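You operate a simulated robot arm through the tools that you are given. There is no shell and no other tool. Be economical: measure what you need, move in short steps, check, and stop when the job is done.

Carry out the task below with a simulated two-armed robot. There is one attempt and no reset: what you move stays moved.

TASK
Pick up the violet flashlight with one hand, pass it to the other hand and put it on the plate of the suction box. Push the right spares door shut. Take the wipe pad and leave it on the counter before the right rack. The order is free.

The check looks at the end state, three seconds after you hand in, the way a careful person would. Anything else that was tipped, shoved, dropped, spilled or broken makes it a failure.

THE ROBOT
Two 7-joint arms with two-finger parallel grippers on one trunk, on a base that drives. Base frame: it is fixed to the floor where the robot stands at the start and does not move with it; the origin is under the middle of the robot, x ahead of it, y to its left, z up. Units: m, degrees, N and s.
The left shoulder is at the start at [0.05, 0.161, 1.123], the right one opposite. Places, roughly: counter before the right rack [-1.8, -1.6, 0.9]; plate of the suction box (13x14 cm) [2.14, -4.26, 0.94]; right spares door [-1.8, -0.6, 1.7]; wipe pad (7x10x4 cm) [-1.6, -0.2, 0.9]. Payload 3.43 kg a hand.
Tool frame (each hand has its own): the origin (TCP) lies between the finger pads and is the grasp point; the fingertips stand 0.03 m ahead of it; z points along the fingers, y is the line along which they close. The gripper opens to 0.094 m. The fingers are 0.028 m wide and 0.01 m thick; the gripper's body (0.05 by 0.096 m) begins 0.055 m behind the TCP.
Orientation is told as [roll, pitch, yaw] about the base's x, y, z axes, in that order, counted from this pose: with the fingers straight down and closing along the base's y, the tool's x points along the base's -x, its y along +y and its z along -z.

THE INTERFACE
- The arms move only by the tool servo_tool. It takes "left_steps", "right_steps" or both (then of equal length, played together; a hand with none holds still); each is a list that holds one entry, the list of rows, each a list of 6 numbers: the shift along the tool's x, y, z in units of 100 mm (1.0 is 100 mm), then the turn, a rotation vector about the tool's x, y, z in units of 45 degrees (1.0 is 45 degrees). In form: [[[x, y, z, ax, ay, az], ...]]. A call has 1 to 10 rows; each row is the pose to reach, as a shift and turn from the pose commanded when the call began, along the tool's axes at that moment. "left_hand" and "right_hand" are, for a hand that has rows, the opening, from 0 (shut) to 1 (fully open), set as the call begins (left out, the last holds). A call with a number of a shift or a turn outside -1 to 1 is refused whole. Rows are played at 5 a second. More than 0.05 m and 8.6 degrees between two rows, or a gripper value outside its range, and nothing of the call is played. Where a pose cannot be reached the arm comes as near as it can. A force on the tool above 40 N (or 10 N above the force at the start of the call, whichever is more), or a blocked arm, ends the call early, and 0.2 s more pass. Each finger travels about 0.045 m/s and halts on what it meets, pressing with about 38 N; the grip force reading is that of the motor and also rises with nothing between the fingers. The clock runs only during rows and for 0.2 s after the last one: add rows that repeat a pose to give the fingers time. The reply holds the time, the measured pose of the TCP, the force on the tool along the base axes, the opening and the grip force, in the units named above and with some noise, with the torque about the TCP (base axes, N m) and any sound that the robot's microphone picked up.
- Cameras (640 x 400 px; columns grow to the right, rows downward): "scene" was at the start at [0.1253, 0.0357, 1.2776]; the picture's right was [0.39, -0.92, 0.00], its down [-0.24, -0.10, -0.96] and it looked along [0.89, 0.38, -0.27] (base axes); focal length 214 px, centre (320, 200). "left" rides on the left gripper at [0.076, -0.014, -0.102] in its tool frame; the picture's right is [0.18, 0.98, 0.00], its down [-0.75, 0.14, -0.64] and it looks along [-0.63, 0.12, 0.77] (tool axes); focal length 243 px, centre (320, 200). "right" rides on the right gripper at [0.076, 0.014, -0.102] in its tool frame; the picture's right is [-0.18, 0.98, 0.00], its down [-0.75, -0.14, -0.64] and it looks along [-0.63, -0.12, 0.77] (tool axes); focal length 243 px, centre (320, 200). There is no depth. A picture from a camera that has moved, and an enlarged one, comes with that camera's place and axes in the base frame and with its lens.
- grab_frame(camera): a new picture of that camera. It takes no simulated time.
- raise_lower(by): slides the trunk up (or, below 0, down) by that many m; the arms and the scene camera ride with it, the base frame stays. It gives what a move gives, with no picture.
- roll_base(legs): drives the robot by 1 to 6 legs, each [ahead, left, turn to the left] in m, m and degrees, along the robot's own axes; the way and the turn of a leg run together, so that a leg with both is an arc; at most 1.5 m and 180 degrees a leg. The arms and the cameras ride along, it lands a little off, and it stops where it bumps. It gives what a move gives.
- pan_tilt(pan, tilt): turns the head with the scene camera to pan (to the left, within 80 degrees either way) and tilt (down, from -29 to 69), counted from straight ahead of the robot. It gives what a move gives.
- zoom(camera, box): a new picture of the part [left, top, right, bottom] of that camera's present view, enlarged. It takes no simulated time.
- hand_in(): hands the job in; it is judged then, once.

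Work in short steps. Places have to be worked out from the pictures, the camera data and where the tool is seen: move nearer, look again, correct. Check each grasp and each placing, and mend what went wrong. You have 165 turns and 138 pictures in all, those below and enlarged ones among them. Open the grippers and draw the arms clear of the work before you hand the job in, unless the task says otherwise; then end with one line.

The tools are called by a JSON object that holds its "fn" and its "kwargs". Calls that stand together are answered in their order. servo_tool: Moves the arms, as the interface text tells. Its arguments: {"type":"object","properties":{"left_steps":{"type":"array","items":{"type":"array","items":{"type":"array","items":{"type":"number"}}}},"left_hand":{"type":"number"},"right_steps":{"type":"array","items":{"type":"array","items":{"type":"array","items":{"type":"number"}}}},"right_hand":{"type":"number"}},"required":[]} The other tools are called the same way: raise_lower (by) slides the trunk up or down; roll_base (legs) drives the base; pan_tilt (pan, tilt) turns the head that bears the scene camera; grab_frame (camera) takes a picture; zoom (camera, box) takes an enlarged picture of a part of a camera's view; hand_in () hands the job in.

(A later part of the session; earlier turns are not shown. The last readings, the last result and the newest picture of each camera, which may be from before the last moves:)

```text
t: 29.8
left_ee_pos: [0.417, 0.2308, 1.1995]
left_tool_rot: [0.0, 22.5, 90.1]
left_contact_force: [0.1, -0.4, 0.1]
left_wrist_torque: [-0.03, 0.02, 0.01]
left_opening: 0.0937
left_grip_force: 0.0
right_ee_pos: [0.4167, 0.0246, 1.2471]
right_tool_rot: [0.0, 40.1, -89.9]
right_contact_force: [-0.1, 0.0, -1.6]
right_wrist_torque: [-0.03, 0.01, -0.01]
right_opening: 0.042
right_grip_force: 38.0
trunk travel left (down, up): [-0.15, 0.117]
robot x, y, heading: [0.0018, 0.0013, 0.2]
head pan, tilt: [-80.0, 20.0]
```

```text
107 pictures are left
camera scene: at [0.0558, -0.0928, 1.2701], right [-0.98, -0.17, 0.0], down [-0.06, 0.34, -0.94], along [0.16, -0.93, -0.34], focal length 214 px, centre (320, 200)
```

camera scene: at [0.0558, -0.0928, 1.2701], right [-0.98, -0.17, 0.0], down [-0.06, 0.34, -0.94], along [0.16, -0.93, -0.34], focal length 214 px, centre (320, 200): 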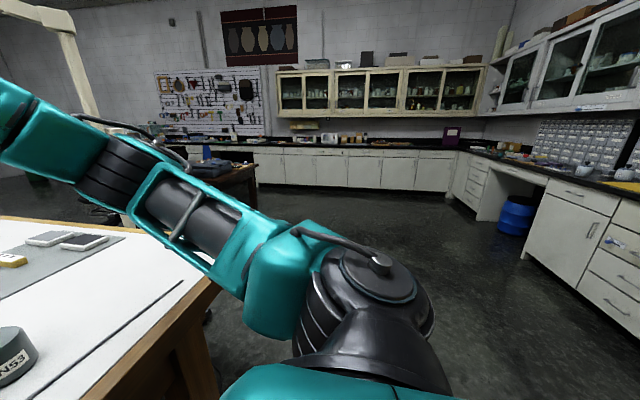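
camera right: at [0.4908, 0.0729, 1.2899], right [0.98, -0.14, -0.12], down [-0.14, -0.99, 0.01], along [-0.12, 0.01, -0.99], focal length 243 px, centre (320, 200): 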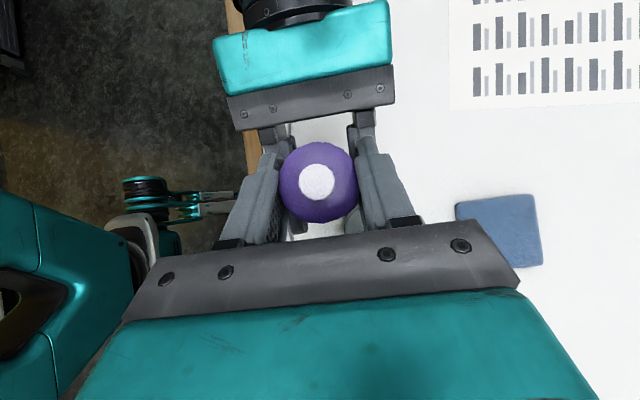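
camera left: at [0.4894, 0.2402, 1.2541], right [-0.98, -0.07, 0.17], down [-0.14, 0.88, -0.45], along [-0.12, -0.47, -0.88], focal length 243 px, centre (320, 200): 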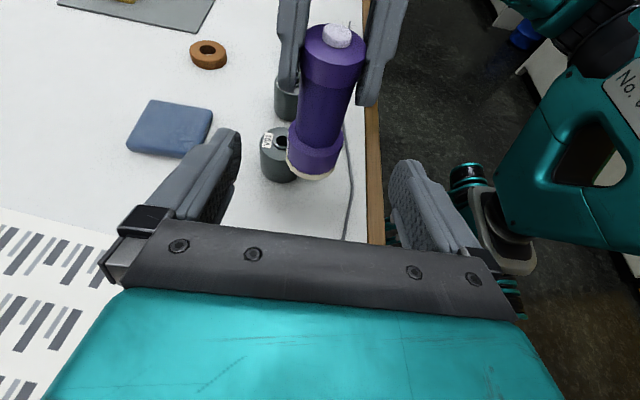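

The suction box seems to be the white box with the orange knob on the far counter. A wooden table stands in front near (1.8+, −3.4). I back off, turn right and drive nearer for a proper look.

{"fn": "roll_base", "kwargs": {"legs": [[-0.25, 0, 0], [0, 0, -90], [1.2, 0, 0], [0, 0, 39], [1.3, 0, 0]]}}

{"fn": "pan_tilt", "kwargs": {"pan": 0, "tilt": 15}}

{"fn": "grab_frame", "kwargs": {"camera": "scene"}}

```text
t: 49.1
left_ee_pos: [1.0349, -2.3766, 1.2009]
left_tool_rot: [0.0, 22.6, 39.6]
left_contact_force: [0.8, 0.3, 0.2]
left_wrist_torque: [-0.02, 0.02, -0.02]
left_opening: 0.0942
left_grip_force: 0.0
right_ee_pos: [0.8756, -2.5103, 1.2474]
right_tool_rot: [0.0, 40.1, -140.4]
right_contact_force: [0.3, 0.1, -1.3]
right_wrist_torque: [-0.03, 0.02, -0.01]
right_opening: 0.0417
right_grip_force: 38.0
trunk travel left (down, up): [-0.15, 0.117]
robot x, y, heading: [0.5913, -2.2055, -50.3]
head pan, tilt: [-80.0, 20.0]
```

```text
t: 50.7
left_ee_pos: [1.0338, -2.377, 1.2008]
left_tool_rot: [-0.1, 22.5, 39.7]
left_contact_force: [0.3, 0.2, 0.5]
left_wrist_torque: [-0.05, -0.02, 0.05]
left_opening: 0.094
left_grip_force: 0.1
right_ee_pos: [0.8725, -2.5094, 1.2469]
right_tool_rot: [0.1, 40.2, -140.3]
right_contact_force: [-0.2, -0.4, -2.0]
right_wrist_torque: [0.0, 0.01, 0.02]
right_opening: 0.0419
right_grip_force: 37.7
trunk travel left (down, up): [-0.15, 0.117]
robot x, y, heading: [0.5893, -2.2052, -50.5]
head pan, tilt: [0.0, 15.0]
```

```text
106 pictures are left
camera scene: at [0.6744, -2.3074, 1.2783], right [-0.77, -0.64, 0.0], down [-0.17, 0.2, -0.97], along [0.62, -0.74, -0.26], focal length 214 px, centre (320, 200)
```

scene: 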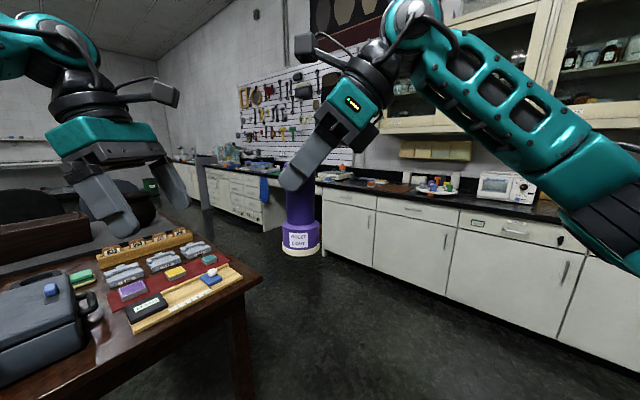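

The wooden table is at left front (corner about (1.4, −2.75)); the counter front is near y −4.0. I turn to face the counter, advance, and then strafe along it.

{"fn": "roll_base", "kwargs": {"legs": [[0, 0, -39.5], [1.1, 0, 0], [0, 1.0, 0]]}}

{"fn": "pan_tilt", "kwargs": {"pan": 30, "tilt": 20}}

{"fn": "grab_frame", "kwargs": {"camera": "scene"}}

```text
t: 63.0
left_ee_pos: [1.8055, -3.7767, 1.2005]
left_tool_rot: [0.1, 22.5, -1.8]
left_contact_force: [0.8, -0.5, -0.5]
left_wrist_torque: [-0.02, 0.01, 0.02]
left_opening: 0.0941
left_grip_force: 0.0
right_ee_pos: [1.5987, -3.7697, 1.2479]
right_tool_rot: [0.1, 40.1, 178.3]
right_contact_force: [0.0, -0.6, -1.3]
right_wrist_torque: [0.0, 0.02, -0.03]
right_opening: 0.0416
right_grip_force: 38.4
trunk travel left (down, up): [-0.15, 0.117]
robot x, y, heading: [1.588, -3.3494, -91.8]
head pan, tilt: [0.0, 15.0]
```

```text
t: 64.0
left_ee_pos: [1.8063, -3.7761, 1.2]
left_tool_rot: [0.0, 22.5, -1.8]
left_contact_force: [0.8, -0.2, 0.0]
left_wrist_torque: [0.0, 0.02, 0.01]
left_opening: 0.0941
left_grip_force: 0.1
right_ee_pos: [1.5986, -3.7694, 1.2475]
right_tool_rot: [0.0, 40.1, 178.4]
right_contact_force: [-0.2, 0.1, -1.2]
right_wrist_torque: [0.0, -0.03, 0.02]
right_opening: 0.0416
right_grip_force: 37.8
trunk travel left (down, up): [-0.15, 0.117]
robot x, y, heading: [1.5868, -3.3487, -91.7]
head pan, tilt: [30.0, 20.0]
```

```text
105 pictures are left
camera scene: at [1.6293, -3.4758, 1.2701], right [-0.88, -0.47, 0.0], down [-0.16, 0.3, -0.94], along [0.44, -0.83, -0.34], focal length 214 px, centre (320, 200)
```

scene: 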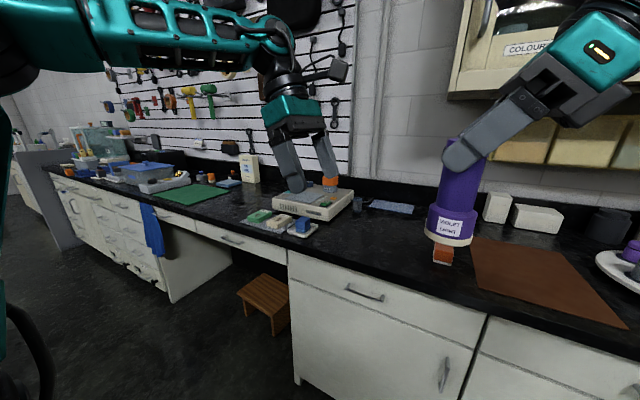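

The suction box (white, orange end) is under my left hand's line of sight. I strafe 0.62 m left, correct the heading and look again.

{"fn": "roll_base", "kwargs": {"legs": [[0, 0, 1.7], [0, 0.62, 0]]}}

{"fn": "pan_tilt", "kwargs": {"pan": 5, "tilt": 35}}

{"fn": "grab_frame", "kwargs": {"camera": "scene"}}

{"fn": "grab_frame", "kwargs": {"camera": "right"}}

```text
t: 67.8
left_ee_pos: [2.438, -3.7654, 1.2003]
left_tool_rot: [0.1, 22.4, 0.6]
left_contact_force: [0.2, 0.5, -0.8]
left_wrist_torque: [0.01, 0.01, 0.0]
left_opening: 0.0939
left_grip_force: 0.0
right_ee_pos: [2.2305, -3.7668, 1.2467]
right_tool_rot: [-0.1, 40.1, -179.5]
right_contact_force: [-0.5, 0.0, -1.6]
right_wrist_torque: [-0.02, 0.02, -0.02]
right_opening: 0.0414
right_grip_force: 38.3
trunk travel left (down, up): [-0.15, 0.117]
robot x, y, heading: [2.2067, -3.3507, -89.5]
head pan, tilt: [30.0, 20.0]
```

```text
t: 68.7
left_ee_pos: [2.4381, -3.7662, 1.2001]
left_tool_rot: [0.0, 22.5, 0.5]
left_contact_force: [0.9, 0.0, 0.6]
left_wrist_torque: [0.02, 0.0, 0.0]
left_opening: 0.0943
left_grip_force: 0.0
right_ee_pos: [2.2311, -3.7662, 1.2471]
right_tool_rot: [0.0, 40.0, -179.5]
right_contact_force: [0.3, 0.3, -1.6]
right_wrist_torque: [0.02, 0.05, -0.01]
right_opening: 0.0415
right_grip_force: 37.8
trunk travel left (down, up): [-0.15, 0.117]
robot x, y, heading: [2.2022, -3.3522, -89.7]
head pan, tilt: [5.0, 35.0]
```

```text
104 pictures are left
camera scene: at [2.2115, -3.4793, 1.2463], right [-1.0, -0.1, 0.0], down [-0.06, 0.57, -0.82], along [0.08, -0.82, -0.57], focal length 214 px, centre (320, 200)
```

scene: 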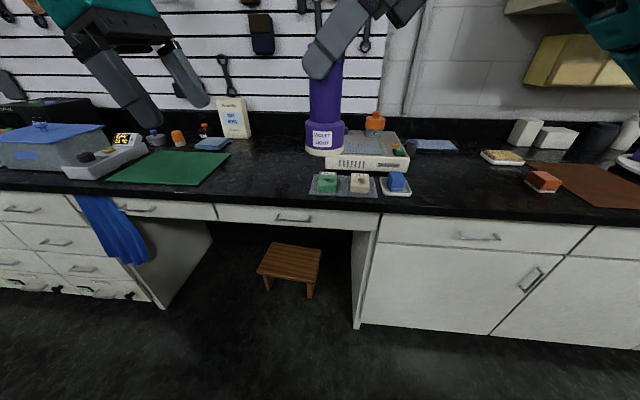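

```text
103 pictures are left
camera right: at [2.2232, -3.7812, 1.3745], right [-0.13, -0.98, -0.12], down [-0.99, 0.13, 0.01], along [0.01, 0.12, -0.99], focal length 243 px, centre (320, 200)
```

right: 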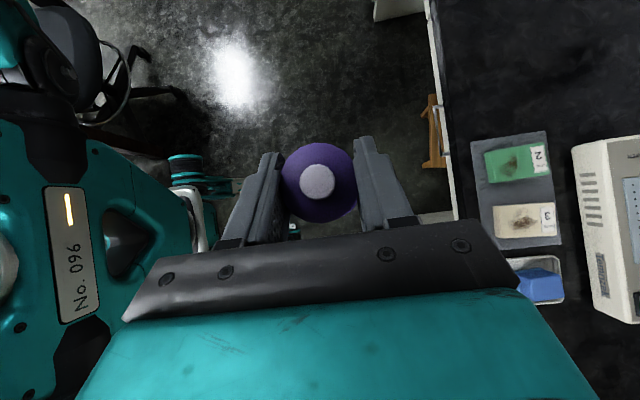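

The suction box is right behind the held flashlight. I enlarge its top to find the plate.

{"fn": "zoom", "kwargs": {"camera": "scene", "box": [280, 100, 440, 200]}}

```text
4.00 times, centred on (360, 150) of scene
camera zoom: at [2.2115, -3.4793, 1.2463], right [-1.0, -0.1, 0.0], down [-0.06, 0.57, -0.82], along [0.08, -0.82, -0.57], focal length 858 px, centre (160, 400)
```

zoom: 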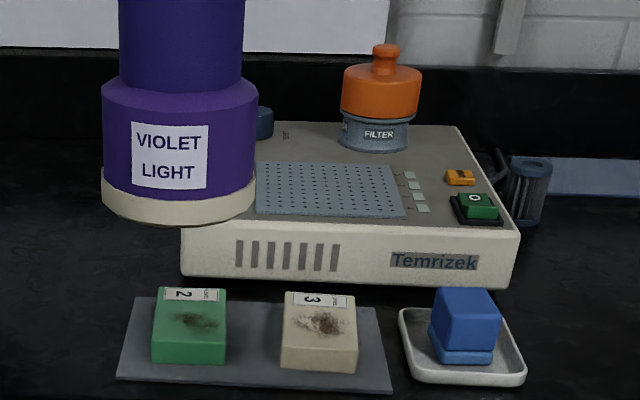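

The plate's centre comes out near (2.13, −4.29), its right edge at 2.06; the orange filter stands behind right at (2.07, −4.43), top about 1.04. I drive ahead 0.25 m so the arm can reach.

{"fn": "roll_base", "kwargs": {"legs": [[0.25, 0, -0.3]]}}

{"fn": "pan_tilt", "kwargs": {"pan": 10, "tilt": 45}}

{"fn": "grab_frame", "kwargs": {"camera": "scene"}}

{"fn": "grab_frame", "kwargs": {"camera": "right"}}

```text
t: 70.5
left_ee_pos: [2.4334, -4.0171, 1.2006]
left_tool_rot: [0.0, 22.6, -0.1]
left_contact_force: [0.4, -0.1, -0.2]
left_wrist_torque: [0.03, 0.03, -0.01]
left_opening: 0.094
left_grip_force: 0.0
right_ee_pos: [2.2264, -4.0161, 1.2468]
right_tool_rot: [0.1, 40.0, 179.9]
right_contact_force: [-0.1, -0.5, -1.2]
right_wrist_torque: [-0.02, 0.0, 0.03]
right_opening: 0.0416
right_grip_force: 38.5
trunk travel left (down, up): [-0.15, 0.117]
robot x, y, heading: [2.2048, -3.5989, -90.0]
head pan, tilt: [5.0, 35.0]
```

```text
t: 71.3
left_ee_pos: [2.4343, -4.0172, 1.2003]
left_tool_rot: [0.1, 22.5, -0.2]
left_contact_force: [0.1, 0.8, 0.1]
left_wrist_torque: [-0.03, 0.01, -0.03]
left_opening: 0.094
left_grip_force: 0.0
right_ee_pos: [2.226, -4.0154, 1.2478]
right_tool_rot: [0.1, 40.1, 179.9]
right_contact_force: [1.0, -0.7, -1.8]
right_wrist_torque: [0.03, 0.0, -0.01]
right_opening: 0.0414
right_grip_force: 38.0
trunk travel left (down, up): [-0.15, 0.117]
robot x, y, heading: [2.2035, -3.5986, -89.9]
head pan, tilt: [10.0, 45.0]
```

```text
101 pictures are left
camera scene: at [2.2173, -3.7203, 1.2315], right [-0.99, -0.17, 0.0], down [-0.12, 0.7, -0.71], along [0.12, -0.7, -0.71], focal length 214 px, centre (320, 200)
```

scene: 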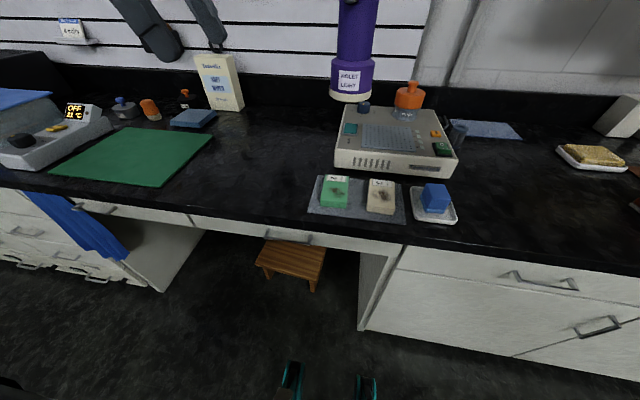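

```text
100 pictures are left
camera right: at [2.2194, -4.0298, 1.3746], right [-0.14, -0.98, -0.12], down [-0.99, 0.14, 0.01], along [0.01, 0.12, -0.99], focal length 243 px, centre (320, 200)
```

right: 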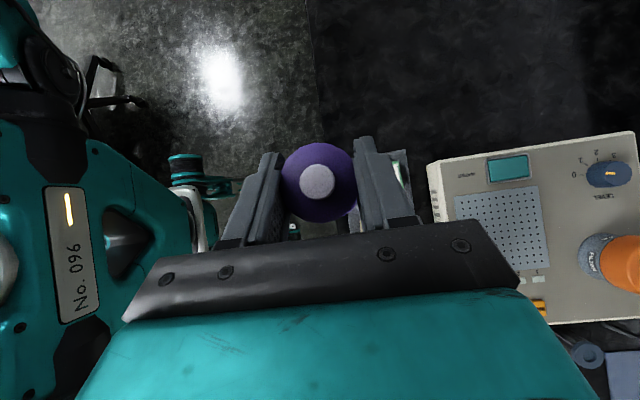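

From the right camera the plate spans x 2.066–2.197, y −4.205 to −4.335, centre (2.131, −4.27). I verify with an enlarged scene view.

{"fn": "zoom", "kwargs": {"camera": "scene", "box": [310, 80, 470, 180]}}

```text
4.00 times, centred on (390, 130) of scene
camera zoom: at [2.2173, -3.7203, 1.2315], right [-0.99, -0.17, 0.0], down [-0.12, 0.7, -0.71], along [0.12, -0.7, -0.71], focal length 858 px, centre (40, 480)
```

zoom: 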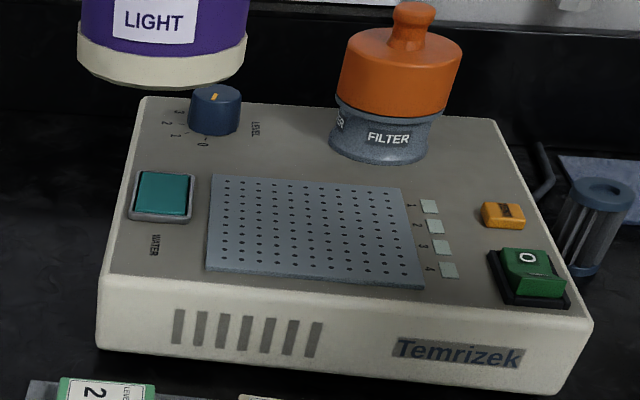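

Both views agree: centre about (2.129, −4.276). The base front still has room, so I drive 0.1 m closer for comfortable reach.

{"fn": "roll_base", "kwargs": {"legs": [[0.1, 0, 0]]}}

{"fn": "servo_tool", "kwargs": {"right_steps": [[[-0.15, 0.25, -0.12, 0, 0, 0], [-0.3, 0.5, -0.25, 0, 0, 0], [-0.45, 0.75, -0.37, 0, 0, 0], [-0.6, 1.0, -0.5, 0, 0, 0]]]}}

```text
t: 72.4
left_ee_pos: [2.4345, -4.1158, 1.1993]
left_tool_rot: [0.0, 22.5, -0.2]
left_contact_force: [0.4, -0.9, -0.3]
left_wrist_torque: [0.03, 0.01, 0.0]
left_opening: 0.0939
left_grip_force: 0.1
right_ee_pos: [2.2275, -4.115, 1.2465]
right_tool_rot: [0.0, 40.2, 180.0]
right_contact_force: [-0.7, -0.8, -1.7]
right_wrist_torque: [0.02, 0.03, 0.01]
right_opening: 0.0413
right_grip_force: 38.5
trunk travel left (down, up): [-0.15, 0.117]
robot x, y, heading: [2.2018, -3.6964, -89.8]
head pan, tilt: [10.0, 45.0]
```

```text
t: 73.4
left_ee_pos: [2.4338, -4.1154, 1.2]
left_tool_rot: [0.0, 22.5, -0.1]
left_contact_force: [-0.5, 0.3, 0.3]
left_wrist_torque: [-0.02, 0.03, -0.01]
left_opening: 0.0938
left_grip_force: 0.2
right_ee_pos: [2.1474, -4.216, 1.2462]
right_tool_rot: [0.1, 40.1, -179.9]
right_contact_force: [0.1, -0.6, -1.5]
right_wrist_torque: [0.0, 0.01, 0.01]
right_opening: 0.0416
right_grip_force: 37.8
trunk travel left (down, up): [-0.15, 0.117]
robot x, y, heading: [2.2057, -3.7012, -90.0]
head pan, tilt: [10.0, 45.0]
```

I move over the plate centre and come down 8 cm.

{"fn": "servo_tool", "kwargs": {"right_steps": [[[-0.08, 0.3, -0.06, 0, 0, 0], [-0.15, 0.6, -0.12, 0, 0, 0], [-0.4, 0.6, 0.18, 0, 0, 0], [-0.66, 0.6, 0.49, 0, 0, 0]]]}}

{"fn": "grab_frame", "kwargs": {"camera": "scene"}}

{"fn": "grab_frame", "kwargs": {"camera": "right"}}

{"fn": "grab_frame", "kwargs": {"camera": "left"}}

```text
t: 74.4
left_ee_pos: [2.4347, -4.1153, 1.2014]
left_tool_rot: [0.0, 22.5, -0.1]
left_contact_force: [-0.8, 0.3, -0.2]
left_wrist_torque: [-0.01, -0.01, -0.02]
left_opening: 0.0941
left_grip_force: 0.0
right_ee_pos: [2.1308, -4.2766, 1.1673]
right_tool_rot: [0.1, 40.1, -180.0]
right_contact_force: [0.2, 0.3, -2.2]
right_wrist_torque: [0.0, -0.03, 0.02]
right_opening: 0.0413
right_grip_force: 38.4
trunk travel left (down, up): [-0.15, 0.117]
robot x, y, heading: [2.204, -3.6977, -90.0]
head pan, tilt: [10.0, 45.0]
```

```text
98 pictures are left
camera scene: at [2.2174, -3.8198, 1.2314], right [-0.98, -0.17, 0.0], down [-0.12, 0.7, -0.71], along [0.12, -0.7, -0.71], focal length 214 px, centre (320, 200)
```

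scene: 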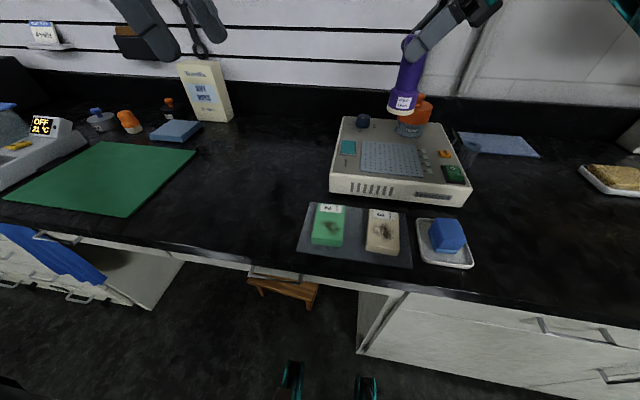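

```text
97 pictures are left
camera right: at [2.1233, -4.2912, 1.2957], right [-0.14, -0.98, -0.12], down [-0.99, 0.14, 0.01], along [0.01, 0.12, -0.99], focal length 243 px, centre (320, 200)
```

right: 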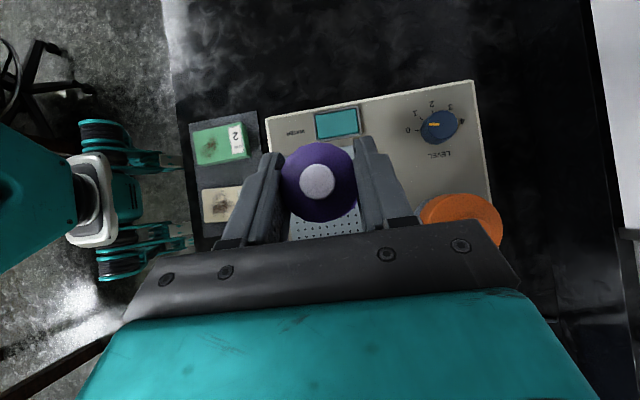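

```text
96 pictures are left
camera left: at [2.4033, -4.1305, 1.3239], right [-0.17, 0.98, 0.07], down [0.94, 0.14, 0.31], along [0.29, 0.12, -0.95], focal length 243 px, centre (320, 200)
```

left: 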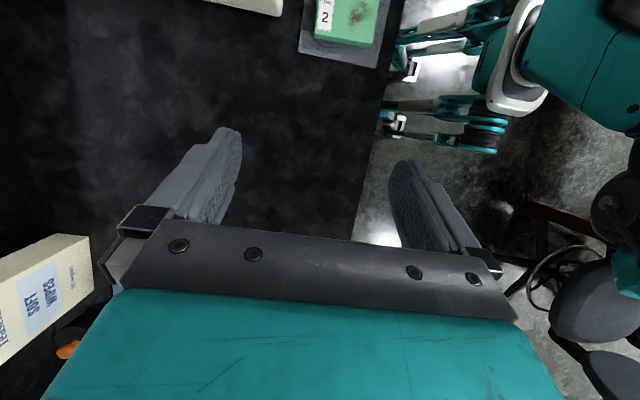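

The flashlight is over the plate, bottom at about 1.046. I lower 8 cm more.

{"fn": "servo_tool", "kwargs": {"right_steps": [[[-0.13, 0, 0.15, 0, 0, 0], [-0.26, 0, 0.31, 0, 0, 0], [-0.39, 0, 0.46, 0, 0, 0], [-0.51, 0, 0.61, 0, 0, 0]]]}}

{"fn": "zoom", "kwargs": {"camera": "scene", "box": [310, 80, 470, 200]}}

```text
t: 75.4
left_ee_pos: [2.435, -4.116, 1.2012]
left_tool_rot: [0.1, 22.5, -0.2]
left_contact_force: [0.7, -0.6, 0.8]
left_wrist_torque: [0.0, 0.01, 0.01]
left_opening: 0.0943
left_grip_force: 0.0
right_ee_pos: [2.1295, -4.274, 1.0873]
right_tool_rot: [0.1, 40.2, -179.9]
right_contact_force: [0.1, -0.5, -1.4]
right_wrist_torque: [0.01, 0.02, 0.01]
right_opening: 0.0414
right_grip_force: 38.3
trunk travel left (down, up): [-0.15, 0.117]
robot x, y, heading: [2.2053, -3.701, -90.0]
head pan, tilt: [10.0, 45.0]
```

```text
3.33 times, centred on (390, 140) of scene
camera zoom: at [2.2172, -3.8197, 1.2314], right [-0.98, -0.17, 0.0], down [-0.12, 0.7, -0.71], along [0.12, -0.7, -0.71], focal length 715 px, centre (87, 400)
```

zoom: 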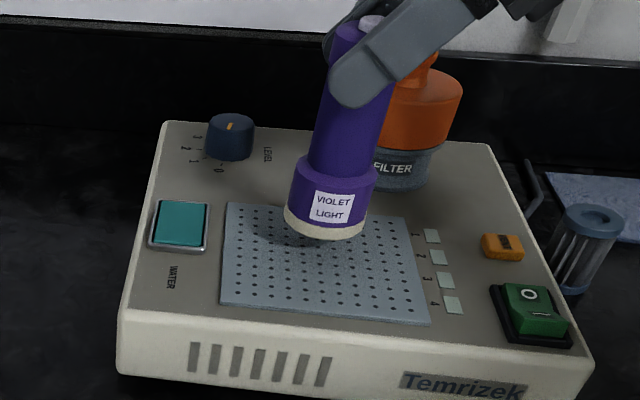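

Well over the plate. I lower 20 mm.

{"fn": "servo_tool", "kwargs": {"right_steps": [[[-0.06, 0, 0.08, 0, 0, 0], [-0.1, 0, 0.115, 0, 0, 0], [-0.13, 0, 0.153, 0, 0, 0]]]}}

{"fn": "zoom", "kwargs": {"camera": "scene", "box": [310, 80, 470, 200]}}

```text
t: 76.2
left_ee_pos: [2.4344, -4.1157, 1.2003]
left_tool_rot: [0.0, 22.5, 0.0]
left_contact_force: [0.3, 0.3, -0.6]
left_wrist_torque: [-0.01, 0.0, 0.01]
left_opening: 0.0939
left_grip_force: 0.2
right_ee_pos: [2.1307, -4.2738, 1.0668]
right_tool_rot: [0.2, 40.1, -179.9]
right_contact_force: [-0.3, -0.4, -0.8]
right_wrist_torque: [0.01, 0.01, -0.02]
right_opening: 0.0415
right_grip_force: 38.0
trunk travel left (down, up): [-0.15, 0.117]
robot x, y, heading: [2.2046, -3.6969, -90.0]
head pan, tilt: [10.0, 45.0]
```

```text
3.33 times, centred on (390, 140) of scene
camera zoom: at [2.2173, -3.8196, 1.2314], right [-0.98, -0.17, 0.0], down [-0.12, 0.7, -0.71], along [0.12, -0.7, -0.71], focal length 715 px, centre (87, 400)
```

zoom: 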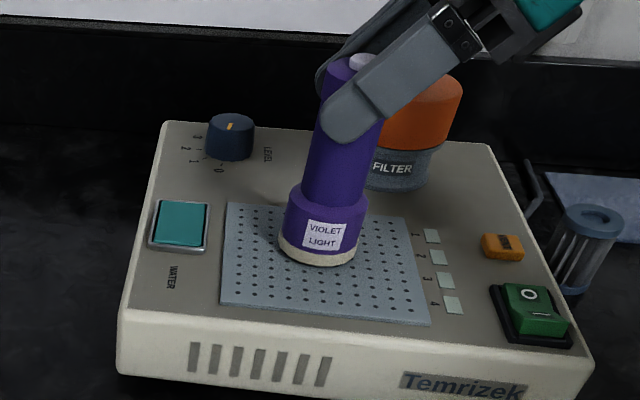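

Still a few millimetres of air. I go down in 2 mm steps until the force changes.

{"fn": "servo_tool", "kwargs": {"right_steps": [[[-0.013, 0, 0.015, 0, 0, 0], [-0.026, 0, 0.031, 0, 0, 0], [-0.026, 0, 0.031, 0, 0, 0]]]}}

```text
t: 77.0
left_ee_pos: [2.4337, -4.1139, 1.201]
left_tool_rot: [-0.1, 22.6, -0.1]
left_contact_force: [-0.4, -0.9, 0.0]
left_wrist_torque: [-0.01, -0.02, -0.03]
left_opening: 0.0937
left_grip_force: 0.0
right_ee_pos: [2.1295, -4.2756, 1.0642]
right_tool_rot: [0.4, 40.2, -179.8]
right_contact_force: [-3.1, 1.6, 10.0]
right_wrist_torque: [0.15, 0.31, 0.01]
right_opening: 0.0413
right_grip_force: 38.2
trunk travel left (down, up): [-0.15, 0.117]
robot x, y, heading: [2.2031, -3.6966, -90.1]
head pan, tilt: [10.0, 45.0]
```

Contact (10 N up). I release.

{"fn": "servo_tool", "kwargs": {"right_steps": [[[0.006, 0, -0.007, 0, 0, 0], [0.006, 0, -0.007, 0, 0, 0], [0.006, 0, -0.007, 0, 0, 0], [0.006, 0, -0.007, 0, 0, 0], [0.006, 0, -0.007, 0, 0, 0]]], "right_hand": 0.9}}

{"fn": "zoom", "kwargs": {"camera": "scene", "box": [310, 80, 470, 200]}}

```text
t: 78.2
left_ee_pos: [2.4338, -4.1168, 1.2011]
left_tool_rot: [0.0, 22.5, -0.2]
left_contact_force: [0.5, 0.2, 0.4]
left_wrist_torque: [0.0, 0.01, 0.01]
left_opening: 0.0941
left_grip_force: 0.2
right_ee_pos: [2.1309, -4.2748, 1.0629]
right_tool_rot: [0.1, 40.1, -180.0]
right_contact_force: [0.5, 0.1, -0.3]
right_wrist_torque: [0.01, 0.01, 0.02]
right_opening: 0.0845
right_grip_force: 0.0
trunk travel left (down, up): [-0.15, 0.117]
robot x, y, heading: [2.202, -3.7014, -89.9]
head pan, tilt: [10.0, 45.0]
```

```text
3.33 times, centred on (390, 140) of scene
camera zoom: at [2.2173, -3.8194, 1.2315], right [-0.98, -0.17, 0.0], down [-0.12, 0.7, -0.71], along [0.12, -0.7, -0.71], focal length 715 px, centre (87, 400)
```

zoom: 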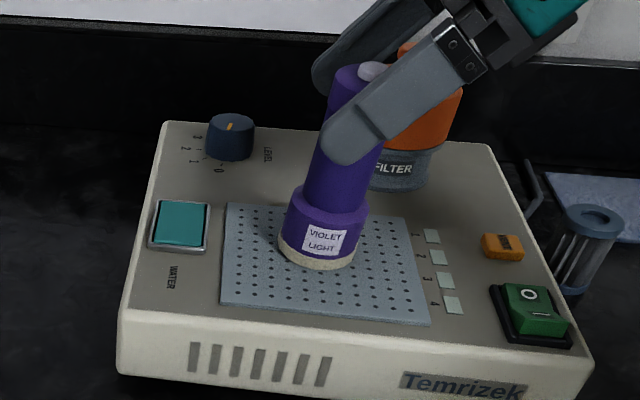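

It stands on the plate. I draw the right hand back along its fingers.

{"fn": "servo_tool", "kwargs": {"right_steps": [[[0, 0, -0.25, 0, 0, 0], [0, 0, -0.5, 0, 0, 0], [0, 0, -0.75, 0, 0, 0], [0, 0, -1.0, 0, 0, 0]]]}}

{"fn": "servo_tool", "kwargs": {"right_steps": [[[0.1, -0.3, -0.1, 0, 0, 0], [0.2, -0.65, -0.2, 0, 0, 0], [0.3, -1.0, -0.3, 0, 0, 0]]]}}

{"fn": "grab_frame", "kwargs": {"camera": "scene"}}

```text
t: 79.2
left_ee_pos: [2.435, -4.1143, 1.2011]
left_tool_rot: [0.1, 22.5, -0.1]
left_contact_force: [-0.2, -2.1, 0.7]
left_wrist_torque: [-0.02, -0.01, -0.01]
left_opening: 0.0939
left_grip_force: 0.2
right_ee_pos: [2.0674, -4.2748, 1.1426]
right_tool_rot: [0.2, 40.1, -179.8]
right_contact_force: [-0.3, -0.2, -0.3]
right_wrist_torque: [-0.02, 0.01, 0.0]
right_opening: 0.0845
right_grip_force: 0.1
trunk travel left (down, up): [-0.15, 0.117]
robot x, y, heading: [2.2055, -3.697, -89.9]
head pan, tilt: [10.0, 45.0]
```

```text
t: 80.0
left_ee_pos: [2.4347, -4.1156, 1.2]
left_tool_rot: [0.0, 22.5, -0.1]
left_contact_force: [0.5, 0.4, 0.7]
left_wrist_torque: [0.0, -0.01, 0.0]
left_opening: 0.094
left_grip_force: 0.2
right_ee_pos: [2.0693, -4.1742, 1.1845]
right_tool_rot: [0.1, 40.2, 179.9]
right_contact_force: [0.5, 0.4, 0.0]
right_wrist_torque: [-0.02, 0.0, -0.02]
right_opening: 0.0843
right_grip_force: 0.2
trunk travel left (down, up): [-0.15, 0.117]
robot x, y, heading: [2.2047, -3.6954, -90.2]
head pan, tilt: [10.0, 45.0]
```

```text
92 pictures are left
camera scene: at [2.2172, -3.819, 1.2315], right [-0.98, -0.17, 0.0], down [-0.12, 0.7, -0.71], along [0.12, -0.7, -0.71], focal length 214 px, centre (320, 200)
```

scene: 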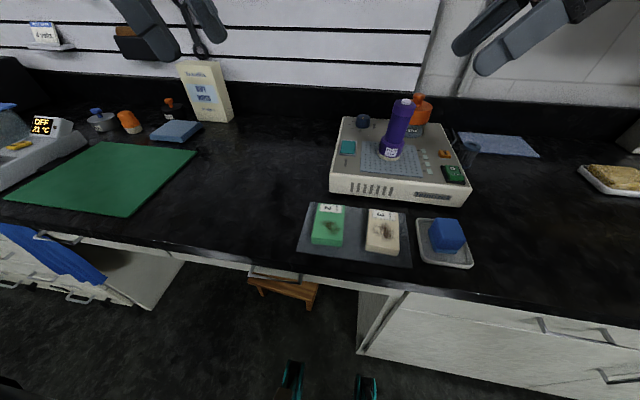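

The flashlight stands on the plate and nothing else moved. I back off from the counter, then restore neutral hand attitudes.

{"fn": "roll_base", "kwargs": {"legs": [[-0.45, 0, 0]]}}

{"fn": "servo_tool", "kwargs": {"right_steps": [[[0, -0.1, -0.05, 0, -0.178, 0], [0, -0.2, -0.1, 0, -0.356, 0], [0, -0.3, -0.15, 0, -0.533, 0], [0, -0.4, -0.2, 0, -0.711, 0], [0, -0.5, -0.2, 0, -0.889, 0]]], "left_steps": [[[0, 0, 0, 0, -0.1, 0], [0, 0, 0, 0, -0.2, 0], [0, 0, 0, 0, -0.3, 0], [0, 0, 0, 0, -0.4, 0], [0, 0, 0, 0, -0.5, 0]]]}}

{"fn": "servo_tool", "kwargs": {"right_steps": [[[0, 0, 0, 0, 0, -0.167], [0, 0, 0, 0, 0, -0.333], [0, 0, 0, 0, 0, -0.5], [0, 0, 0, 0, 0, -0.667], [0, 0, 0, 0, 0, -0.833], [0, 0, 0, 0, 0, -1.0]]], "left_steps": [[[0, 0, 0, 0, 0, 0.167], [0, 0, 0, 0, 0, 0.333], [0, 0, 0, 0, 0, 0.5], [0, 0, 0, 0, 0, 0.667], [0, 0, 0, 0, 0, 0.833], [0, 0, 0, 0, 0, 1.0]]]}}

{"fn": "servo_tool", "kwargs": {"right_steps": [[[0, 0, 0, 0, 0, -0.167], [0, 0, 0, 0, 0, -0.333], [0, 0, 0, 0, 0, -0.5], [0, 0, 0, 0, 0, -0.667], [0, 0, 0, 0, 0, -0.833], [0, 0, 0, 0, 0, -1.0]]], "left_steps": [[[0, 0, 0, 0, 0, 0.167], [0, 0, 0, 0, 0, 0.333], [0, 0, 0, 0, 0, 0.5], [0, 0, 0, 0, 0, 0.667], [0, 0, 0, 0, 0, 0.833], [0, 0, 0, 0, 0, 1.0]]]}}

```text
t: 82.8
left_ee_pos: [2.4353, -3.6639, 1.2014]
left_tool_rot: [-0.2, 22.5, -0.3]
left_contact_force: [0.8, -0.6, -0.5]
left_wrist_torque: [0.0, 0.03, 0.0]
left_opening: 0.0938
left_grip_force: 0.0
right_ee_pos: [2.0701, -3.7222, 1.1837]
right_tool_rot: [0.2, 40.1, 179.9]
right_contact_force: [0.1, 0.7, -0.3]
right_wrist_torque: [0.01, 0.01, -0.01]
right_opening: 0.0848
right_grip_force: 0.1
trunk travel left (down, up): [-0.15, 0.117]
robot x, y, heading: [2.2065, -3.2473, -90.3]
head pan, tilt: [10.0, 45.0]
```

```text
t: 84.0
left_ee_pos: [2.435, -3.6647, 1.2008]
left_tool_rot: [-0.1, -0.1, -0.2]
left_contact_force: [-0.4, -0.2, -0.2]
left_wrist_torque: [0.0, 0.01, 0.02]
left_opening: 0.0942
left_grip_force: 0.1
right_ee_pos: [2.0574, -3.6733, 1.199]
right_tool_rot: [0.1, 0.0, 179.8]
right_contact_force: [-0.6, 0.3, 0.4]
right_wrist_torque: [0.02, -0.01, 0.0]
right_opening: 0.0846
right_grip_force: 0.1
trunk travel left (down, up): [-0.15, 0.117]
robot x, y, heading: [2.2002, -3.2472, -90.3]
head pan, tilt: [10.0, 45.0]
```

```text
t: 85.3
left_ee_pos: [2.4339, -3.664, 1.2014]
left_tool_rot: [-0.1, 0.0, -45.5]
left_contact_force: [-0.8, -0.1, -0.7]
left_wrist_torque: [-0.02, 0.0, -0.02]
left_opening: 0.094
left_grip_force: 0.0
right_ee_pos: [2.057, -3.6745, 1.1992]
right_tool_rot: [0.1, 0.0, -135.1]
right_contact_force: [-0.7, -0.2, 0.3]
right_wrist_torque: [0.04, 0.0, 0.0]
right_opening: 0.0845
right_grip_force: 0.0
trunk travel left (down, up): [-0.15, 0.117]
robot x, y, heading: [2.2047, -3.2452, -90.5]
head pan, tilt: [10.0, 45.0]
```

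```text
t: 86.8
left_ee_pos: [2.4355, -3.6649, 1.1993]
left_tool_rot: [0.0, 0.0, -90.3]
left_contact_force: [0.5, 0.3, 0.7]
left_wrist_torque: [-0.01, 0.01, 0.01]
left_opening: 0.094
left_grip_force: 0.0
right_ee_pos: [2.0572, -3.674, 1.1996]
right_tool_rot: [0.1, -0.1, -90.1]
right_contact_force: [-0.3, 0.1, -0.8]
right_wrist_torque: [-0.01, -0.03, 0.01]
right_opening: 0.0843
right_grip_force: 0.2
trunk travel left (down, up): [-0.15, 0.117]
robot x, y, heading: [2.2084, -3.2446, -90.1]
head pan, tilt: [10.0, 45.0]
```

Both hands are neutral. I turn to face −x, and look before driving on.

{"fn": "roll_base", "kwargs": {"legs": [[0, 0, -90], [1.2, 0, 0]]}}

{"fn": "pan_tilt", "kwargs": {"pan": -20, "tilt": 10}}

{"fn": "grab_frame", "kwargs": {"camera": "scene"}}

```text
t: 96.7
left_ee_pos: [0.5872, -3.4908, 1.2009]
left_tool_rot: [0.0, 0.0, -179.3]
left_contact_force: [0.1, -0.4, 0.1]
left_wrist_torque: [0.0, -0.02, 0.01]
left_opening: 0.0942
left_grip_force: 0.0
right_ee_pos: [0.572, -3.1148, 1.1998]
right_tool_rot: [0.1, -0.2, -179.2]
right_contact_force: [-0.1, -0.6, 0.4]
right_wrist_torque: [-0.01, 0.02, -0.01]
right_opening: 0.0848
right_grip_force: 0.0
trunk travel left (down, up): [-0.15, 0.117]
robot x, y, heading: [0.9992, -3.2542, -179.2]
head pan, tilt: [10.0, 45.0]
```

```text
t: 97.7
left_ee_pos: [0.5871, -3.49, 1.2015]
left_tool_rot: [0.0, -0.1, -179.2]
left_contact_force: [0.8, -0.2, -0.2]
left_wrist_torque: [0.0, -0.01, 0.02]
left_opening: 0.0941
left_grip_force: 0.1
right_ee_pos: [0.5721, -3.1136, 1.1999]
right_tool_rot: [0.1, -0.1, -179.3]
right_contact_force: [0.4, -0.6, -0.8]
right_wrist_torque: [0.0, -0.01, -0.03]
right_opening: 0.0843
right_grip_force: 0.0
trunk travel left (down, up): [-0.15, 0.117]
robot x, y, heading: [0.9997, -3.2564, -179.3]
head pan, tilt: [-20.0, 10.0]
```

```text
91 pictures are left
camera scene: at [0.8729, -3.2262, 1.2863], right [0.33, 0.94, 0.0], down [0.16, -0.06, -0.98], along [-0.93, 0.32, -0.17], focal length 214 px, centre (320, 200)
```

scene: 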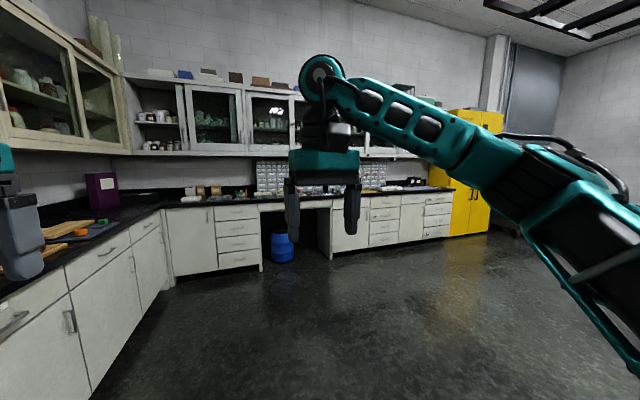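

Open floor. I drive to about (−0.4, −1.1) facing the racks and look.

{"fn": "roll_base", "kwargs": {"legs": [[0, 0, -0.8], [1.4, 0, 0], [0, -1.5, 0], [0, -0.6, 0]]}}

{"fn": "pan_tilt", "kwargs": {"pan": 0, "tilt": 10}}

{"fn": "grab_frame", "kwargs": {"camera": "scene"}}

```text
t: 115.0
left_ee_pos: [-0.7655, -1.3581, 1.2016]
left_tool_rot: [0.0, 0.1, 179.1]
left_contact_force: [-0.1, -0.1, 0.1]
left_wrist_torque: [-0.04, -0.01, 0.01]
left_opening: 0.0939
left_grip_force: 0.0
right_ee_pos: [-0.7706, -0.9806, 1.1995]
right_tool_rot: [0.0, 0.0, 179.0]
right_contact_force: [-0.1, 0.0, 0.1]
right_wrist_torque: [-0.01, 0.01, 0.01]
right_opening: 0.0847
right_grip_force: 0.0
trunk travel left (down, up): [-0.15, 0.117]
robot x, y, heading: [-0.3491, -1.1345, 178.8]
head pan, tilt: [-20.0, 10.0]
```

```text
t: 115.8
left_ee_pos: [-0.7669, -1.3583, 1.2003]
left_tool_rot: [-0.1, 0.0, 179.1]
left_contact_force: [-0.6, -0.1, -0.2]
left_wrist_torque: [-0.02, -0.02, 0.0]
left_opening: 0.094
left_grip_force: 0.1
right_ee_pos: [-0.7707, -0.9817, 1.2002]
right_tool_rot: [0.0, -0.1, 179.1]
right_contact_force: [-0.1, -0.3, 0.6]
right_wrist_torque: [-0.01, -0.01, 0.01]
right_opening: 0.0846
right_grip_force: 0.1
trunk travel left (down, up): [-0.15, 0.117]
robot x, y, heading: [-0.3473, -1.1334, 179.4]
head pan, tilt: [0.0, 10.0]
```

```text
90 pictures are left
camera scene: at [-0.4789, -1.1329, 1.2864], right [0.02, 1.0, 0.0], down [0.17, 0.0, -0.98], along [-0.98, 0.02, -0.17], focal length 214 px, centre (320, 200)
```

scene: 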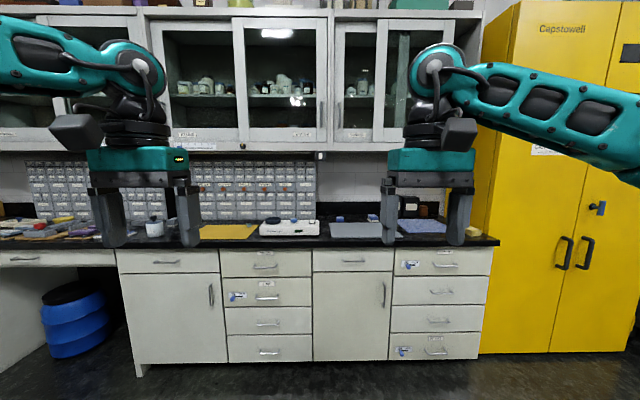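

I see the wall cabinets, the racks, a yellow mat in front of the right rack and a small pale block (probably the wipe pad) at the counter's right end. I enlarge the doors and the counter.

{"fn": "zoom", "kwargs": {"camera": "scene", "box": [120, 0, 520, 150]}}

{"fn": "zoom", "kwargs": {"camera": "scene", "box": [180, 150, 500, 270]}}

```text
1.60 times, centred on (320, 75) of scene
camera zoom: at [-0.4789, -1.1329, 1.2864], right [0.02, 1.0, 0.0], down [0.17, 0.0, -0.98], along [-0.98, 0.02, -0.17], focal length 343 px, centre (320, 400)
```

zoom: 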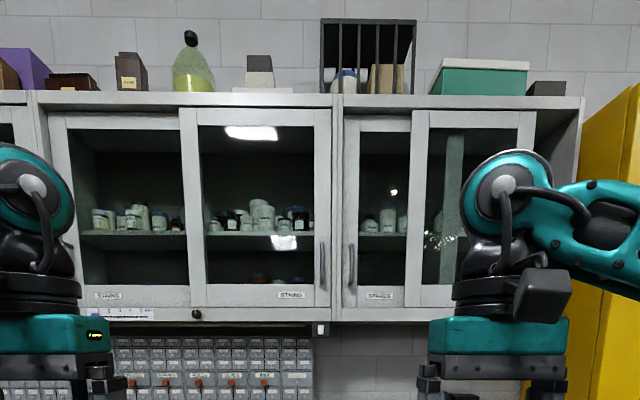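

```text
2.00 times, centred on (340, 210) of scene
camera zoom: at [-0.4789, -1.1329, 1.2864], right [0.02, 1.0, 0.0], down [0.17, 0.0, -0.98], along [-0.98, 0.02, -0.17], focal length 429 px, centre (280, 180)
```

zoom: 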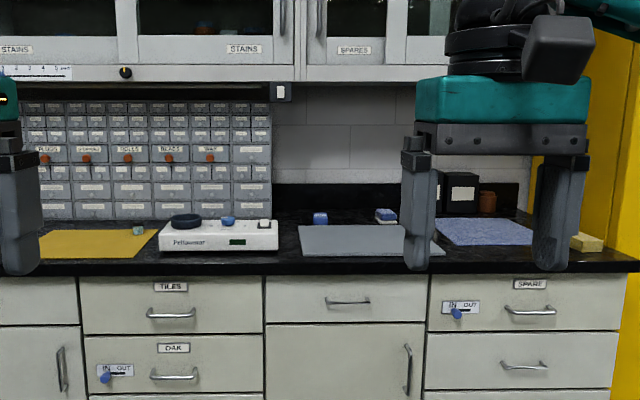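

The right spares door is a sliding pane pushed left, with a gap at its right; it must slide to the right (+y). I drive closer, between door and pad.

{"fn": "roll_base", "kwargs": {"legs": [[0, 0, 0.8], [0, -0.6, 0], [0.55, 0, 0]]}}

{"fn": "pan_tilt", "kwargs": {"pan": -10, "tilt": -20}}

{"fn": "grab_frame", "kwargs": {"camera": "scene"}}

{"fn": "pan_tilt", "kwargs": {"pan": -10, "tilt": 35}}

{"fn": "grab_frame", "kwargs": {"camera": "scene"}}

{"fn": "grab_frame", "kwargs": {"camera": "right"}}

```text
t: 122.3
left_ee_pos: [-1.3179, -0.773, 1.2001]
left_tool_rot: [0.0, 0.0, -179.8]
left_contact_force: [-1.3, 0.0, 0.5]
left_wrist_torque: [0.0, 0.0, 0.03]
left_opening: 0.0938
left_grip_force: 0.1
right_ee_pos: [-1.3281, -0.3962, 1.1987]
right_tool_rot: [0.1, -0.1, -179.7]
right_contact_force: [0.2, 0.8, -0.2]
right_wrist_torque: [-0.03, -0.02, 0.03]
right_opening: 0.0847
right_grip_force: 0.1
trunk travel left (down, up): [-0.15, 0.117]
robot x, y, heading: [-0.898, -0.5443, -179.9]
head pan, tilt: [0.0, 10.0]
```

```text
t: 123.3
left_ee_pos: [-1.3166, -0.7739, 1.1998]
left_tool_rot: [0.1, 0.0, -179.8]
left_contact_force: [0.6, -0.4, -0.6]
left_wrist_torque: [-0.02, 0.0, 0.0]
left_opening: 0.094
left_grip_force: 0.0
right_ee_pos: [-1.327, -0.3953, 1.1997]
right_tool_rot: [0.1, -0.2, -179.8]
right_contact_force: [0.1, -0.2, 0.0]
right_wrist_torque: [0.01, 0.02, 0.0]
right_opening: 0.0846
right_grip_force: 0.2
trunk travel left (down, up): [-0.15, 0.117]
robot x, y, heading: [-0.9032, -0.5433, -179.6]
head pan, tilt: [-10.0, -20.0]
```

```text
87 pictures are left
camera scene: at [-1.0155, -0.5287, 1.3316], right [0.17, 0.99, 0.0], down [-0.34, 0.06, -0.94], along [-0.93, 0.16, 0.34], focal length 214 px, centre (320, 200)
```

scene: 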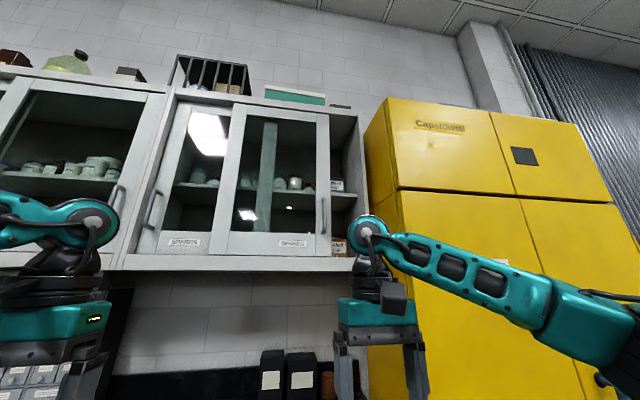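

```text
t: 124.5
left_ee_pos: [-1.3167, -0.7735, 1.2005]
left_tool_rot: [-0.1, 0.0, -180.0]
left_contact_force: [0.4, 0.5, -0.5]
left_wrist_torque: [0.01, -0.06, 0.01]
left_opening: 0.0939
left_grip_force: 0.0
right_ee_pos: [-1.3274, -0.395, 1.1997]
right_tool_rot: [0.1, 0.0, -179.8]
right_contact_force: [0.1, -0.3, -0.2]
right_wrist_torque: [0.01, 0.01, -0.01]
right_opening: 0.0845
right_grip_force: 0.0
trunk travel left (down, up): [-0.15, 0.117]
robot x, y, heading: [-0.8985, -0.5348, -179.7]
head pan, tilt: [-10.0, 35.0]
```

```text
86 pictures are left
camera scene: at [-1.0273, -0.5266, 1.2463], right [0.17, 0.99, 0.0], down [0.56, -0.1, -0.82], along [-0.81, 0.14, -0.57], focal length 214 px, centre (320, 200)
```

scene: 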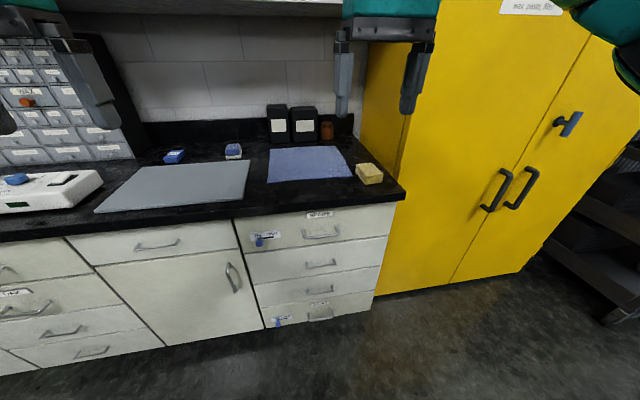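

```text
85 pictures are left
camera right: at [-1.2514, -0.4099, 1.3016], right [-0.18, -0.98, 0.0], down [-0.75, 0.14, 0.64], along [-0.63, 0.12, -0.77], focal length 243 px, centre (320, 200)
```

right: 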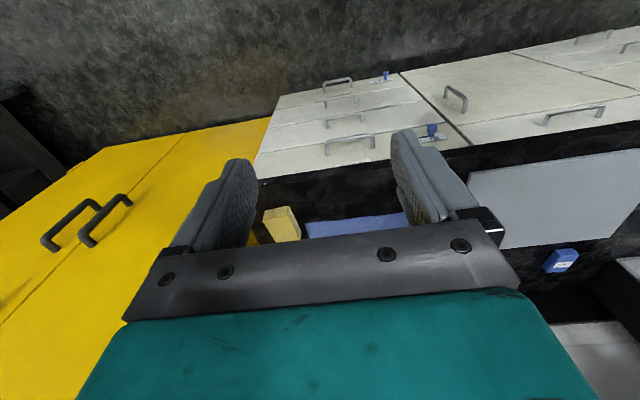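

The yellow block at about (−1.59, −0.26) is the wipe pad. I enlarge it, then the door.

{"fn": "zoom", "kwargs": {"camera": "scene", "box": [320, 130, 440, 205]}}

{"fn": "zoom", "kwargs": {"camera": "right", "box": [220, 170, 420, 260]}}

{"fn": "pan_tilt", "kwargs": {"pan": -5, "tilt": -20}}

{"fn": "zoom", "kwargs": {"camera": "scene", "box": [140, 70, 400, 290]}}

```text
5.33 times, centred on (380, 168) of scene
camera zoom: at [-1.0273, -0.5266, 1.2463], right [0.17, 0.99, 0.0], down [0.56, -0.1, -0.82], along [-0.81, 0.14, -0.57], focal length 1144 px, centre (0, 373)
```

zoom: 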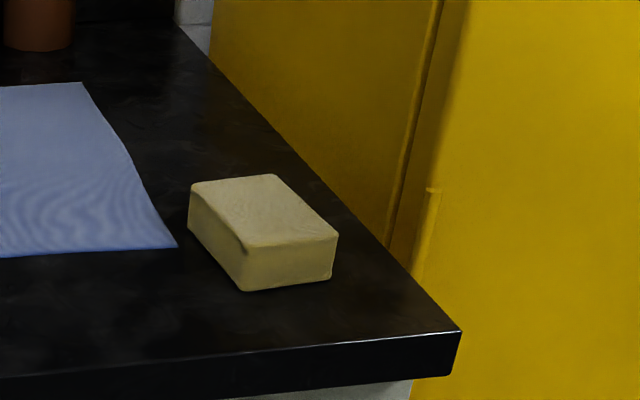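

```text
3.20 times, centred on (320, 215) of right
camera zoom: at [-1.2514, -0.4099, 1.3016], right [-0.18, -0.98, 0.0], down [-0.75, 0.14, 0.64], along [-0.63, 0.12, -0.77], focal length 776 px, centre (320, 152)
```

zoom: 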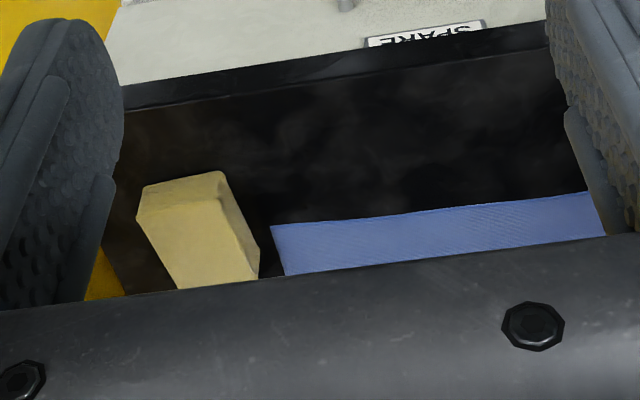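

```text
t: 125.8
left_ee_pos: [-1.3154, -0.7735, 1.1995]
left_tool_rot: [0.0, 0.0, -179.9]
left_contact_force: [-0.4, 0.4, 1.0]
left_wrist_torque: [0.04, 0.0, 0.01]
left_opening: 0.094
left_grip_force: 0.2
right_ee_pos: [-1.3285, -0.3949, 1.2002]
right_tool_rot: [0.1, -0.1, -179.8]
right_contact_force: [0.1, -1.5, -0.1]
right_wrist_torque: [0.02, -0.01, 0.03]
right_opening: 0.0845
right_grip_force: 0.1
trunk travel left (down, up): [-0.15, 0.117]
robot x, y, heading: [-0.9005, -0.5411, -179.8]
head pan, tilt: [-5.0, -20.0]
```

```text
1.82 times, centred on (270, 180) of scene
camera zoom: at [-1.0163, -0.5353, 1.3316], right [0.08, 1.0, 0.0], down [-0.34, 0.03, -0.94], along [-0.94, 0.08, 0.34], focal length 390 px, centre (411, 236)
```

zoom: 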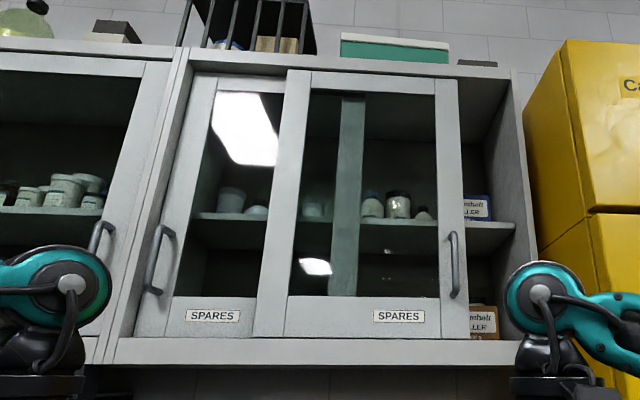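

The right spares door slides in front; its handle bar is at about y −0.39, z 1.48–1.60. I'll push it +y with the closed right fingers pointing forward. First I pitch the right hand up by 45 degrees while raising it.

{"fn": "servo_tool", "kwargs": {"right_steps": [[[-0.08, 0.1, -0.16, 0, -0.167, 0], [-0.17, 0.2, -0.33, 0, -0.333, 0], [-0.25, 0.3, -0.5, 0, -0.5, 0], [-0.33, 0.4, -0.67, 0, -0.667, 0], [-0.41, 0.5, -0.83, 0, -0.833, 0], [-0.5, 0.6, -1.0, 0, -1.0, 0]]], "right_hand": 0}}

{"fn": "raise_lower", "kwargs": {"by": 0.1}}

```text
t: 127.2
left_ee_pos: [-1.3162, -0.7732, 1.1994]
left_tool_rot: [-0.1, 0.0, -179.9]
left_contact_force: [-0.2, -0.1, 0.2]
left_wrist_torque: [0.0, -0.02, 0.04]
left_opening: 0.0937
left_grip_force: 0.1
right_ee_pos: [-1.3787, -0.4555, 1.2974]
right_tool_rot: [0.1, -45.2, -179.9]
right_contact_force: [0.4, -0.8, 0.2]
right_wrist_torque: [0.0, 0.04, -0.01]
right_opening: 0.0
right_grip_force: 33.2
trunk travel left (down, up): [-0.15, 0.117]
robot x, y, heading: [-0.8982, -0.5415, -180.2]
head pan, tilt: [-5.0, -20.0]
```

```text
t: 128.5
left_ee_pos: [-1.3166, -0.7728, 1.2994]
left_tool_rot: [0.0, 0.0, -179.8]
left_contact_force: [0.1, 0.4, 0.1]
left_wrist_torque: [0.02, -0.04, 0.03]
left_opening: 0.0942
left_grip_force: 0.1
right_ee_pos: [-1.3791, -0.456, 1.3989]
right_tool_rot: [0.1, -45.1, -179.9]
right_contact_force: [-0.3, -0.4, 0.0]
right_wrist_torque: [0.01, 0.02, 0.01]
right_opening: 0.0001
right_grip_force: 32.9
trunk travel left (down, up): [-0.25, 0.017]
robot x, y, heading: [-0.9027, -0.5408, -179.8]
head pan, tilt: [-5.0, -20.0]
```

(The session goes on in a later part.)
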